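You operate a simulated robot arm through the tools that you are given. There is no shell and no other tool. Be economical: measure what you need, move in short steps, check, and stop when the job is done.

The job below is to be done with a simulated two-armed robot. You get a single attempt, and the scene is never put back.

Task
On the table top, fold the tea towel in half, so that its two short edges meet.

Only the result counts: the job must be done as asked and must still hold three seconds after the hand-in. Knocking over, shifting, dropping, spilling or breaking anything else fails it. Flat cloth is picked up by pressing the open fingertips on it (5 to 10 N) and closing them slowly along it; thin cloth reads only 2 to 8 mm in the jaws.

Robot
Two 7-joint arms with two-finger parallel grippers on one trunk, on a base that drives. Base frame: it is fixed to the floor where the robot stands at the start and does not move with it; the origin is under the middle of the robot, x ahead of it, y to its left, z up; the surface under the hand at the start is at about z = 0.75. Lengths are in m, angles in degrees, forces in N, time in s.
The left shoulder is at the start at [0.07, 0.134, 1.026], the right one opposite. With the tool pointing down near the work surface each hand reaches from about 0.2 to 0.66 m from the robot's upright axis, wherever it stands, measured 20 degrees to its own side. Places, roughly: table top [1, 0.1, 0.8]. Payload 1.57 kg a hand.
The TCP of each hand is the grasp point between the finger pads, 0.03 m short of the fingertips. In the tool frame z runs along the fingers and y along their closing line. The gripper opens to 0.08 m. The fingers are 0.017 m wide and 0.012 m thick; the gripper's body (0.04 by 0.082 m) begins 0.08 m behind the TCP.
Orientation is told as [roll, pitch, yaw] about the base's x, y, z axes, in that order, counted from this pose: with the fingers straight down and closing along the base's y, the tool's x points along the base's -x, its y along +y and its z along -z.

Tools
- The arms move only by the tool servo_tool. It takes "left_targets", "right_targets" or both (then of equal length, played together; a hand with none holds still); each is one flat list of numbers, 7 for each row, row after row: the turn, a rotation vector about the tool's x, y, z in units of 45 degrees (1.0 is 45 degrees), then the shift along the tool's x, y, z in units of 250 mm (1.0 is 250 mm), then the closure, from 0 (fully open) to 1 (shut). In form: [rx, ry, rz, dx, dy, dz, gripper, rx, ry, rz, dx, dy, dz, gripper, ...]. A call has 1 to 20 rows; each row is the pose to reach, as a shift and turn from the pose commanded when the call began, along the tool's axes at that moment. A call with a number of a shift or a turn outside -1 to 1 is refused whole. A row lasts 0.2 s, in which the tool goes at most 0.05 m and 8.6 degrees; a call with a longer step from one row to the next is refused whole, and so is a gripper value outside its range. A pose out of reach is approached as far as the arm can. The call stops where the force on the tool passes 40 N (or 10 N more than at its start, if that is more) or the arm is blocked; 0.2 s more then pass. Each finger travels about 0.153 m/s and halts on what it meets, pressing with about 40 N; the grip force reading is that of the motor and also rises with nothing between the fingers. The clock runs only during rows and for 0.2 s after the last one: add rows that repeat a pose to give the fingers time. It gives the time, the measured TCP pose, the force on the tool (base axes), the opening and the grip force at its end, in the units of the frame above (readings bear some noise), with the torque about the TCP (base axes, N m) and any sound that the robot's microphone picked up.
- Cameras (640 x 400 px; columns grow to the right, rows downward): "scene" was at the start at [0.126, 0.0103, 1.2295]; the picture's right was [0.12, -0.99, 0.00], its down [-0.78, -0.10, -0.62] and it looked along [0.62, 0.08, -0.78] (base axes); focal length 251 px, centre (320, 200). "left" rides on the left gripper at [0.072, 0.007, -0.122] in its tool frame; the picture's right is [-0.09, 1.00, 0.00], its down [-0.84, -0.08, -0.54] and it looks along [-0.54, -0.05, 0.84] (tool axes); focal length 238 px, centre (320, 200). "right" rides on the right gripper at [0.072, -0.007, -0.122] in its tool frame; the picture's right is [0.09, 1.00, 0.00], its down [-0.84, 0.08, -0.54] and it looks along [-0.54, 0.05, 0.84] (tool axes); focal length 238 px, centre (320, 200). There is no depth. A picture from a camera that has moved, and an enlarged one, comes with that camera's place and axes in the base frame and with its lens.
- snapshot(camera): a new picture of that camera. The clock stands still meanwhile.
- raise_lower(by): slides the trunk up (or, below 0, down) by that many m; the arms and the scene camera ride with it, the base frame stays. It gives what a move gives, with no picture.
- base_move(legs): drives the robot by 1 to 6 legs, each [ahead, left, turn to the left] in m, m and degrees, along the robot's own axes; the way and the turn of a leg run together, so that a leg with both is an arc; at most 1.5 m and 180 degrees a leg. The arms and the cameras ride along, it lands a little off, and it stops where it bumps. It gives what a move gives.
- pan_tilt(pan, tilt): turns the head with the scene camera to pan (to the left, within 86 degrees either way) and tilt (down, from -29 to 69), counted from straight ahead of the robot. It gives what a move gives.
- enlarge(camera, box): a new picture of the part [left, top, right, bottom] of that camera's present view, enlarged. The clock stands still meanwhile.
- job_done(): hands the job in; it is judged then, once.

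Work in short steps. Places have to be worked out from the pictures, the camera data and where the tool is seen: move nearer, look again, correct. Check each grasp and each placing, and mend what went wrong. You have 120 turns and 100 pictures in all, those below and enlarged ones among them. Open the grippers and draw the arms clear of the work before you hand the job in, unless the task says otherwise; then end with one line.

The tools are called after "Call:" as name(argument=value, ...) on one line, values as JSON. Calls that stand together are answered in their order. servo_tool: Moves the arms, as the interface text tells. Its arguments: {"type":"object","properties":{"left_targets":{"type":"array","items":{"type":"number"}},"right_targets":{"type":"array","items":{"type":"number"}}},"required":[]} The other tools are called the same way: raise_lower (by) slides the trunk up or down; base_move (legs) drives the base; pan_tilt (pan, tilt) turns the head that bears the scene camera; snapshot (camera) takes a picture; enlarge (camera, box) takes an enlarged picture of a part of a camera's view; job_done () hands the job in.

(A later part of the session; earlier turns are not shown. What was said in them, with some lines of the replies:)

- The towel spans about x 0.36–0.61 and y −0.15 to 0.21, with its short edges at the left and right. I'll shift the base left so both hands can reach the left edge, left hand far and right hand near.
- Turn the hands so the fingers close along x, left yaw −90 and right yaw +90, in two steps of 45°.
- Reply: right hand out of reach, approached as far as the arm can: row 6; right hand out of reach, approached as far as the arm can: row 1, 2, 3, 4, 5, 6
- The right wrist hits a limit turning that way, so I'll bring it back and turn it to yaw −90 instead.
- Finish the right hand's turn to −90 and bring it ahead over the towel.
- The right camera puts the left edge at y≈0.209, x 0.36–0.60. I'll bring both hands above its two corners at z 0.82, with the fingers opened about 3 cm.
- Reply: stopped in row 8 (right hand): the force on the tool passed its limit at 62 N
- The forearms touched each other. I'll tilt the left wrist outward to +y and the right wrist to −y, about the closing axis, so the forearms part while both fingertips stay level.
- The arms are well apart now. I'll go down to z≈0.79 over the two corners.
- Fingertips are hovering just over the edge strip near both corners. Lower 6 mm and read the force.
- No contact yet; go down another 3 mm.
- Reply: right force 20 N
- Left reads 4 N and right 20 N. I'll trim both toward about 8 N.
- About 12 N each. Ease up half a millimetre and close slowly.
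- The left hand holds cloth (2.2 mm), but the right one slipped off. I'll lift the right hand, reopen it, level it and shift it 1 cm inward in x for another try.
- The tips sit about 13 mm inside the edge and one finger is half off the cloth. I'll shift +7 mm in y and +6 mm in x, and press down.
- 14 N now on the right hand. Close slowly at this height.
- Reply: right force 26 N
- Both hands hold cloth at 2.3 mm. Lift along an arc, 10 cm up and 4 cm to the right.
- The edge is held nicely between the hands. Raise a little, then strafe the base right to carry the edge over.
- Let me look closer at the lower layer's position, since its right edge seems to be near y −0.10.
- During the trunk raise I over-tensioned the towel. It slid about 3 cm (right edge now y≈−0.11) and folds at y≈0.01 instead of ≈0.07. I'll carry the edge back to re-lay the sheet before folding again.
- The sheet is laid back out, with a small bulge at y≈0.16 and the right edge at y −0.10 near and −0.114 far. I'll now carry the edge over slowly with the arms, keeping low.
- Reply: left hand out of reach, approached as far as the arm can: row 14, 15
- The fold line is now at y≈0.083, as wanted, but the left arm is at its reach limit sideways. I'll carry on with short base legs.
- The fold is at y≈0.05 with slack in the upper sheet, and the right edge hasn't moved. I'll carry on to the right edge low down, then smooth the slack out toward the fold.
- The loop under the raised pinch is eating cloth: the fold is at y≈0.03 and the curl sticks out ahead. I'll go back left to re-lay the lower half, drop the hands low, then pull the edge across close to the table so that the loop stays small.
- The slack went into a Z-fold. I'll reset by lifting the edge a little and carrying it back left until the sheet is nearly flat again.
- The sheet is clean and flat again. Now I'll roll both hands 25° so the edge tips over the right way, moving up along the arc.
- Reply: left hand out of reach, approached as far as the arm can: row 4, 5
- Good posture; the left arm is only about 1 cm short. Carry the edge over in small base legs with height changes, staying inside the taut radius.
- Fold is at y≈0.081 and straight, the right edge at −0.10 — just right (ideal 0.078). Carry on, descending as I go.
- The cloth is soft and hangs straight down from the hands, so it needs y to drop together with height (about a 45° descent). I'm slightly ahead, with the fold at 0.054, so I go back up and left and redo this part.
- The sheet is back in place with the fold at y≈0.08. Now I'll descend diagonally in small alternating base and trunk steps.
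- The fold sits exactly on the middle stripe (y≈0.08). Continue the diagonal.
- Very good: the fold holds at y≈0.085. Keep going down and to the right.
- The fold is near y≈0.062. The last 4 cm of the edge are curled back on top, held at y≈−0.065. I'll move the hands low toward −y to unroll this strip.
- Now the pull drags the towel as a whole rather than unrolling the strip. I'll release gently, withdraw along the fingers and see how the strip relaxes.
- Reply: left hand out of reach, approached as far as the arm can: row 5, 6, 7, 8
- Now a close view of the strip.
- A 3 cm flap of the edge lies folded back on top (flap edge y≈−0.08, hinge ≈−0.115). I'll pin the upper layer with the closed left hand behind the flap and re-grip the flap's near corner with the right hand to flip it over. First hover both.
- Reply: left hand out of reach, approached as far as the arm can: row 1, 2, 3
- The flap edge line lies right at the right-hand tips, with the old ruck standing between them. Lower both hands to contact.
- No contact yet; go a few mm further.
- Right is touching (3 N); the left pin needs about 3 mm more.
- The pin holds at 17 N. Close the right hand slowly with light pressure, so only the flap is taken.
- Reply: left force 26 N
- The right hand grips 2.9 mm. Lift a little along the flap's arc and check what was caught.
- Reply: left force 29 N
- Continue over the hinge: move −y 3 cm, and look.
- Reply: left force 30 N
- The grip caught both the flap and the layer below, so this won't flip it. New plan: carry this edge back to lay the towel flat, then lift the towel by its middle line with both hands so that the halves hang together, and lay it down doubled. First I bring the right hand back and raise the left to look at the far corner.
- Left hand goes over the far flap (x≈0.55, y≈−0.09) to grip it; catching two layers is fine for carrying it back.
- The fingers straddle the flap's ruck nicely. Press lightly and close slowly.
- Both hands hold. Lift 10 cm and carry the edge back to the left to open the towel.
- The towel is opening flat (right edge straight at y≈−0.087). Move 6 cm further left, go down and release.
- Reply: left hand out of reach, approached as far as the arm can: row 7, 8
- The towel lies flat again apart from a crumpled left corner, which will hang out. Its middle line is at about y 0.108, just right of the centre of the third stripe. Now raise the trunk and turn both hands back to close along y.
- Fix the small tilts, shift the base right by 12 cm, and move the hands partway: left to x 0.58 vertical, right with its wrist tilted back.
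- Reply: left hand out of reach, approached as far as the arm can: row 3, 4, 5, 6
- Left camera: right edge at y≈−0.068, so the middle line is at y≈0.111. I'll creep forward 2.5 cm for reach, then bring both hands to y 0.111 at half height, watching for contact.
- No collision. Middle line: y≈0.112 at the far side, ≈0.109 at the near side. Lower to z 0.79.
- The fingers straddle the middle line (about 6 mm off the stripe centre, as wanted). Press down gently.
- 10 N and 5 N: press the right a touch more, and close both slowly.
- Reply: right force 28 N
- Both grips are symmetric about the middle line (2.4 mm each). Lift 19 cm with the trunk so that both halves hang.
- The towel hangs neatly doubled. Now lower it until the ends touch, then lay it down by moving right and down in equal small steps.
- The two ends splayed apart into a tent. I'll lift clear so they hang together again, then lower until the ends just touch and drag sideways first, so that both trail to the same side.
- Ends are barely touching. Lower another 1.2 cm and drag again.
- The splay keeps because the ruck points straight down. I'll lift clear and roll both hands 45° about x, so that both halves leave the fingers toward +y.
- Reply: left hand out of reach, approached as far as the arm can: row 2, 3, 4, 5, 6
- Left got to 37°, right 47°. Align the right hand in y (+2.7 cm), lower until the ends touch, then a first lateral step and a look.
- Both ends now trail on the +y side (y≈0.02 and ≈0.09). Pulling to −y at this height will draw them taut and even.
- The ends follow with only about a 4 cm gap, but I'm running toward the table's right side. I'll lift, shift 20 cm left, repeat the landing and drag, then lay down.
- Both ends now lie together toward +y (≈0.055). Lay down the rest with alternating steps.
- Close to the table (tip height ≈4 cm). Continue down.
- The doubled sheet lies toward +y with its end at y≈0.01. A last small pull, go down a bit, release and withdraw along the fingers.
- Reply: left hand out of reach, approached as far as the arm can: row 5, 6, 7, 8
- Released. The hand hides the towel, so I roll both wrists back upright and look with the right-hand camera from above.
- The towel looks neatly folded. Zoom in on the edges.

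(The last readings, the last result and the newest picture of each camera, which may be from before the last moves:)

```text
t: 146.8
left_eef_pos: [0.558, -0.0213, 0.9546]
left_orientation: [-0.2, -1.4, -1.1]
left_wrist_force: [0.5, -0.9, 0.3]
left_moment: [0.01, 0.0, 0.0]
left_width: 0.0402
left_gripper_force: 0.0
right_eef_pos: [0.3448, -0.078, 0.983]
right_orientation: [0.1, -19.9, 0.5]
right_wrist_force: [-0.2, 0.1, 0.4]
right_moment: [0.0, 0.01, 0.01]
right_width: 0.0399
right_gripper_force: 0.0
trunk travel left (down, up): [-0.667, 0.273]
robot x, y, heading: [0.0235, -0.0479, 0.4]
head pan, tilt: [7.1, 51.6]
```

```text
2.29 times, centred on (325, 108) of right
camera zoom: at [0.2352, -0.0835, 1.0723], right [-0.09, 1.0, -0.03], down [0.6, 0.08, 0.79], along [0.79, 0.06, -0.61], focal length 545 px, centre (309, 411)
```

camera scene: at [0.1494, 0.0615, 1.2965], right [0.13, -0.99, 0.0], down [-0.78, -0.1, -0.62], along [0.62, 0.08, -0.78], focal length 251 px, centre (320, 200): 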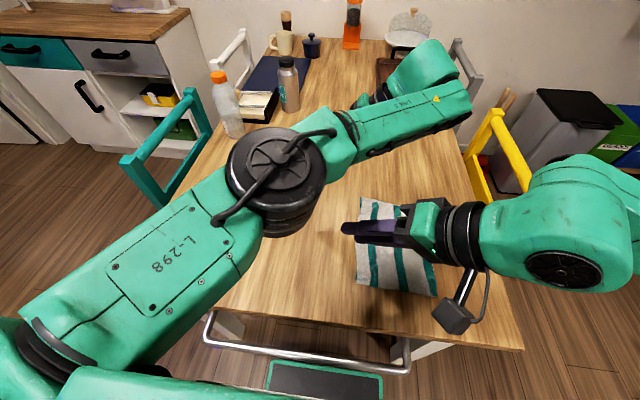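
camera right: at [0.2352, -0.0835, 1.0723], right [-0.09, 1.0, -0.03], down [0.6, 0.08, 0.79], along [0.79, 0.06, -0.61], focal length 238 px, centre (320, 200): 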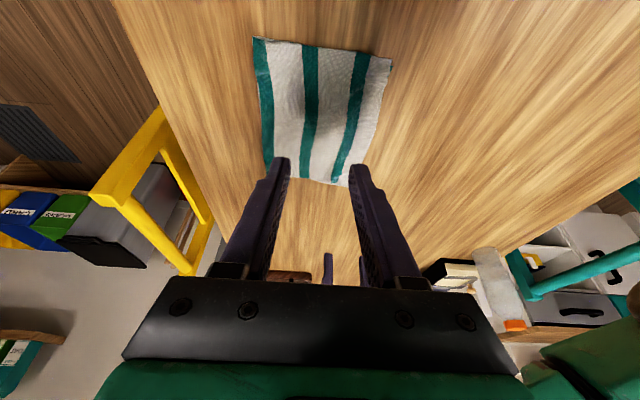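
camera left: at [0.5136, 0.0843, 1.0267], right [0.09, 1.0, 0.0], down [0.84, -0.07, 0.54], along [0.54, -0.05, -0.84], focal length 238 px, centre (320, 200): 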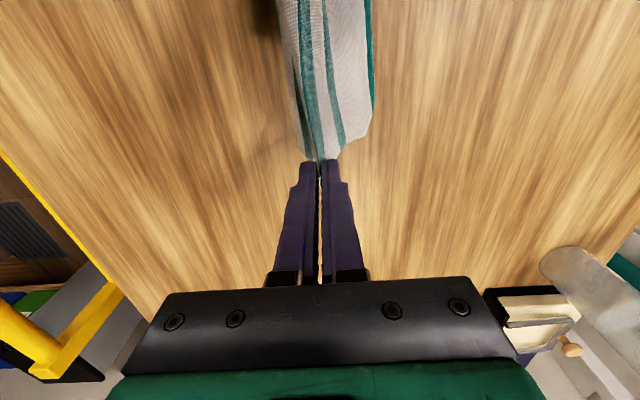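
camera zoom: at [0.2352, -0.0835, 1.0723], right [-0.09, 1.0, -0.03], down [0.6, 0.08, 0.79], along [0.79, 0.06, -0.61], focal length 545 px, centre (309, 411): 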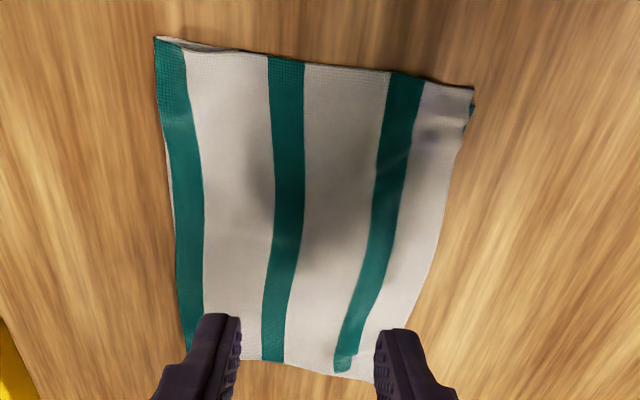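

The top layer spans 0.17 m from fold to edge, with the lower hem just showing at the near corner. To check the lower layer's edge, I'll look from low on the +y side with the left camera.

Call:
servo_tool(left_targets=[0, 0, 0.167, 0.04, 0.1, 0, 0.5, 0, 0, 0.333, 0.08, 0.2, 0, 0.5, 0, 0, 0.5, 0.12, 0.3, 0, 0.5, 0, 0, 0.667, 0.16, 0.4, 0, 0.5, 0, 0, 0.833, 0.2, 0.5, 0, 0.5, 0, 0, 1, 0.24, 0.6, 0, 0.5])

Call:
servo_tool(left_targets=[0, 0, 0.167, 0, 0, 0, 0.5, 0, 0, 0.333, 0, 0, 0, 0.5, 0, 0, 0.5, 0, 0, 0, 0.5, 0, 0, 0.667, 0, 0, 0, 0.5, 0, 0, 0.833, 0, 0, 0, 0.5, 0, 0, 1, 0, 0, 0, 0.5])

Call:
servo_tool(left_targets=[0, -0.14, 0, 0, 0, 0.115, 0.5, 0, -0.28, 0, 0, 0, 0.23, 0.5, 0, -0.42, 0, 0, 0, 0.33, 0.5, 0, -0.56, 0, 0, 0, 0.4, 0.5])

Call:
snapshot(camera="left")

```text
t: 148.2
left_eef_pos: [0.5007, 0.1302, 0.9511]
left_orientation: [0.8, -1.1, -46.3]
left_wrist_force: [0.0, -0.1, -0.5]
left_moment: [-0.01, 0.03, -0.01]
left_width: 0.0398
left_gripper_force: 0.1
right_eef_pos: [0.3436, -0.0766, 0.9829]
right_orientation: [0.0, -19.9, 0.5]
right_wrist_force: [1.1, 0.6, 0.6]
right_moment: [-0.05, 0.03, 0.01]
right_width: 0.04
right_gripper_force: 0.0
trunk travel left (down, up): [-0.667, 0.273]
robot x, y, heading: [0.0257, -0.049, 0.5]
head pan, tilt: [7.1, 51.6]
```

```text
t: 149.6
left_eef_pos: [0.5002, 0.1299, 0.9521]
left_orientation: [1.3, -0.3, -91.2]
left_wrist_force: [0.0, 0.5, 0.4]
left_moment: [0.01, -0.01, 0.01]
left_width: 0.0403
left_gripper_force: 0.1
right_eef_pos: [0.3451, -0.0788, 0.9826]
right_orientation: [0.2, -19.9, 0.4]
right_wrist_force: [-0.2, 0.3, -1.0]
right_moment: [-0.01, -0.02, -0.01]
right_width: 0.0402
right_gripper_force: 0.0
trunk travel left (down, up): [-0.667, 0.273]
robot x, y, heading: [0.0255, -0.0506, 0.4]
head pan, tilt: [7.1, 51.6]
```

```text
t: 150.6
left_eef_pos: [0.5032, 0.13, 0.8509]
left_orientation: [1.6, -25.6, -91.7]
left_wrist_force: [-0.2, 0.1, 0.4]
left_moment: [0.02, 0.01, -0.01]
left_width: 0.04
left_gripper_force: 0.0
right_eef_pos: [0.3445, -0.0769, 0.9822]
right_orientation: [-0.1, -19.8, 0.4]
right_wrist_force: [-0.6, 0.5, 0.9]
right_moment: [0.0, -0.01, 0.01]
right_width: 0.04
right_gripper_force: 0.0
trunk travel left (down, up): [-0.667, 0.273]
robot x, y, heading: [0.0241, -0.0476, 0.2]
head pan, tilt: [7.1, 51.6]
```

```text
1 pictures are left
camera left: at [0.5099, 0.247, 0.93], right [0.99, -0.1, 0.06], down [-0.11, -0.52, 0.85], along [-0.05, -0.85, -0.53], focal length 238 px, centre (320, 200)
```

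left: 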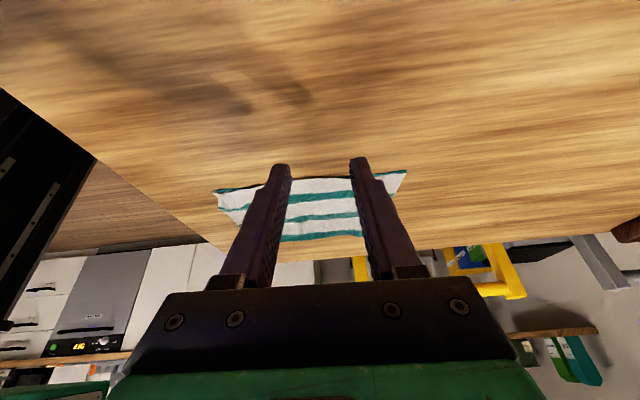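

A teal hem line (the lower layer's edge) peeks out at both corners. I'll use the last picture to confirm this up close.

Call:
enlarge(camera="left", box=[200, 150, 420, 250])

```text
2.91 times, centred on (310, 200) of left
camera zoom: at [0.5099, 0.247, 0.93], right [0.99, -0.1, 0.06], down [-0.11, -0.52, 0.85], along [-0.05, -0.85, -0.53], focal length 693 px, centre (349, 200)
```

zoom: 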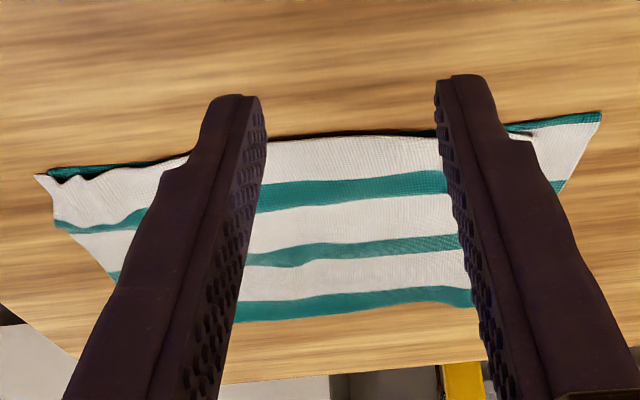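

The two short edges lie on each other within about 1 cm along their length, with the lower hem just peeking out at both ends. I'm out of pictures, so I open the grippers, draw both arms up clear, and hand in.

Call:
servo_tool(left_targets=[0, 0, 0, 0.08, 0, -0.12, 0, 0, 0, 0, 0.16, 0, -0.24, 0, 0, 0, 0, 0.16, 0, -0.24, 0], right_targets=[0, 0, 0, 0, 0, -0.06, 0, 0, 0, 0, 0, 0, -0.1, 0, 0, 0, 0, 0, 0, -0.1, 0])

Call:
raise_lower(by=0.1)

Call:
job_done()

```text
t: 151.4
left_eef_pos: [0.5034, 0.1914, 0.8895]
left_orientation: [1.3, -25.3, -91.7]
left_wrist_force: [0.7, -0.4, 0.6]
left_moment: [0.0, 0.01, 0.01]
left_width: 0.0799
left_gripper_force: 0.0
right_eef_pos: [0.3362, -0.0779, 1.0057]
right_orientation: [0.2, -19.8, 0.4]
right_wrist_force: [-0.2, 0.1, 0.3]
right_moment: [0.02, 0.02, -0.01]
right_width: 0.0801
right_gripper_force: 0.1
trunk travel left (down, up): [-0.667, 0.273]
robot x, y, heading: [0.0264, -0.0473, 0.0]
head pan, tilt: [7.1, 51.6]
```

```text
t: 152.7
left_eef_pos: [0.5029, 0.1909, 0.9877]
left_orientation: [1.4, -25.3, -91.7]
left_wrist_force: [0.7, 0.1, -0.2]
left_moment: [-0.03, 0.02, -0.01]
left_width: 0.0799
left_gripper_force: 0.0
right_eef_pos: [0.3358, -0.0779, 1.1056]
right_orientation: [0.1, -19.9, 0.4]
right_wrist_force: [-0.4, 0.5, -1.0]
right_moment: [-0.01, 0.0, 0.03]
right_width: 0.0799
right_gripper_force: 0.0
trunk travel left (down, up): [-0.767, 0.173]
robot x, y, heading: [0.0242, -0.0469, 0.3]
head pan, tilt: [7.1, 51.6]
```

```text
The job is handed in.
```

The tea towel is folded in half on the table and handed in: its two short edges meet to within about 1 cm, but at the far corner the top layer seems to sit 2–3 cm inside the long edge, and I had no pictures left to check or fix that.
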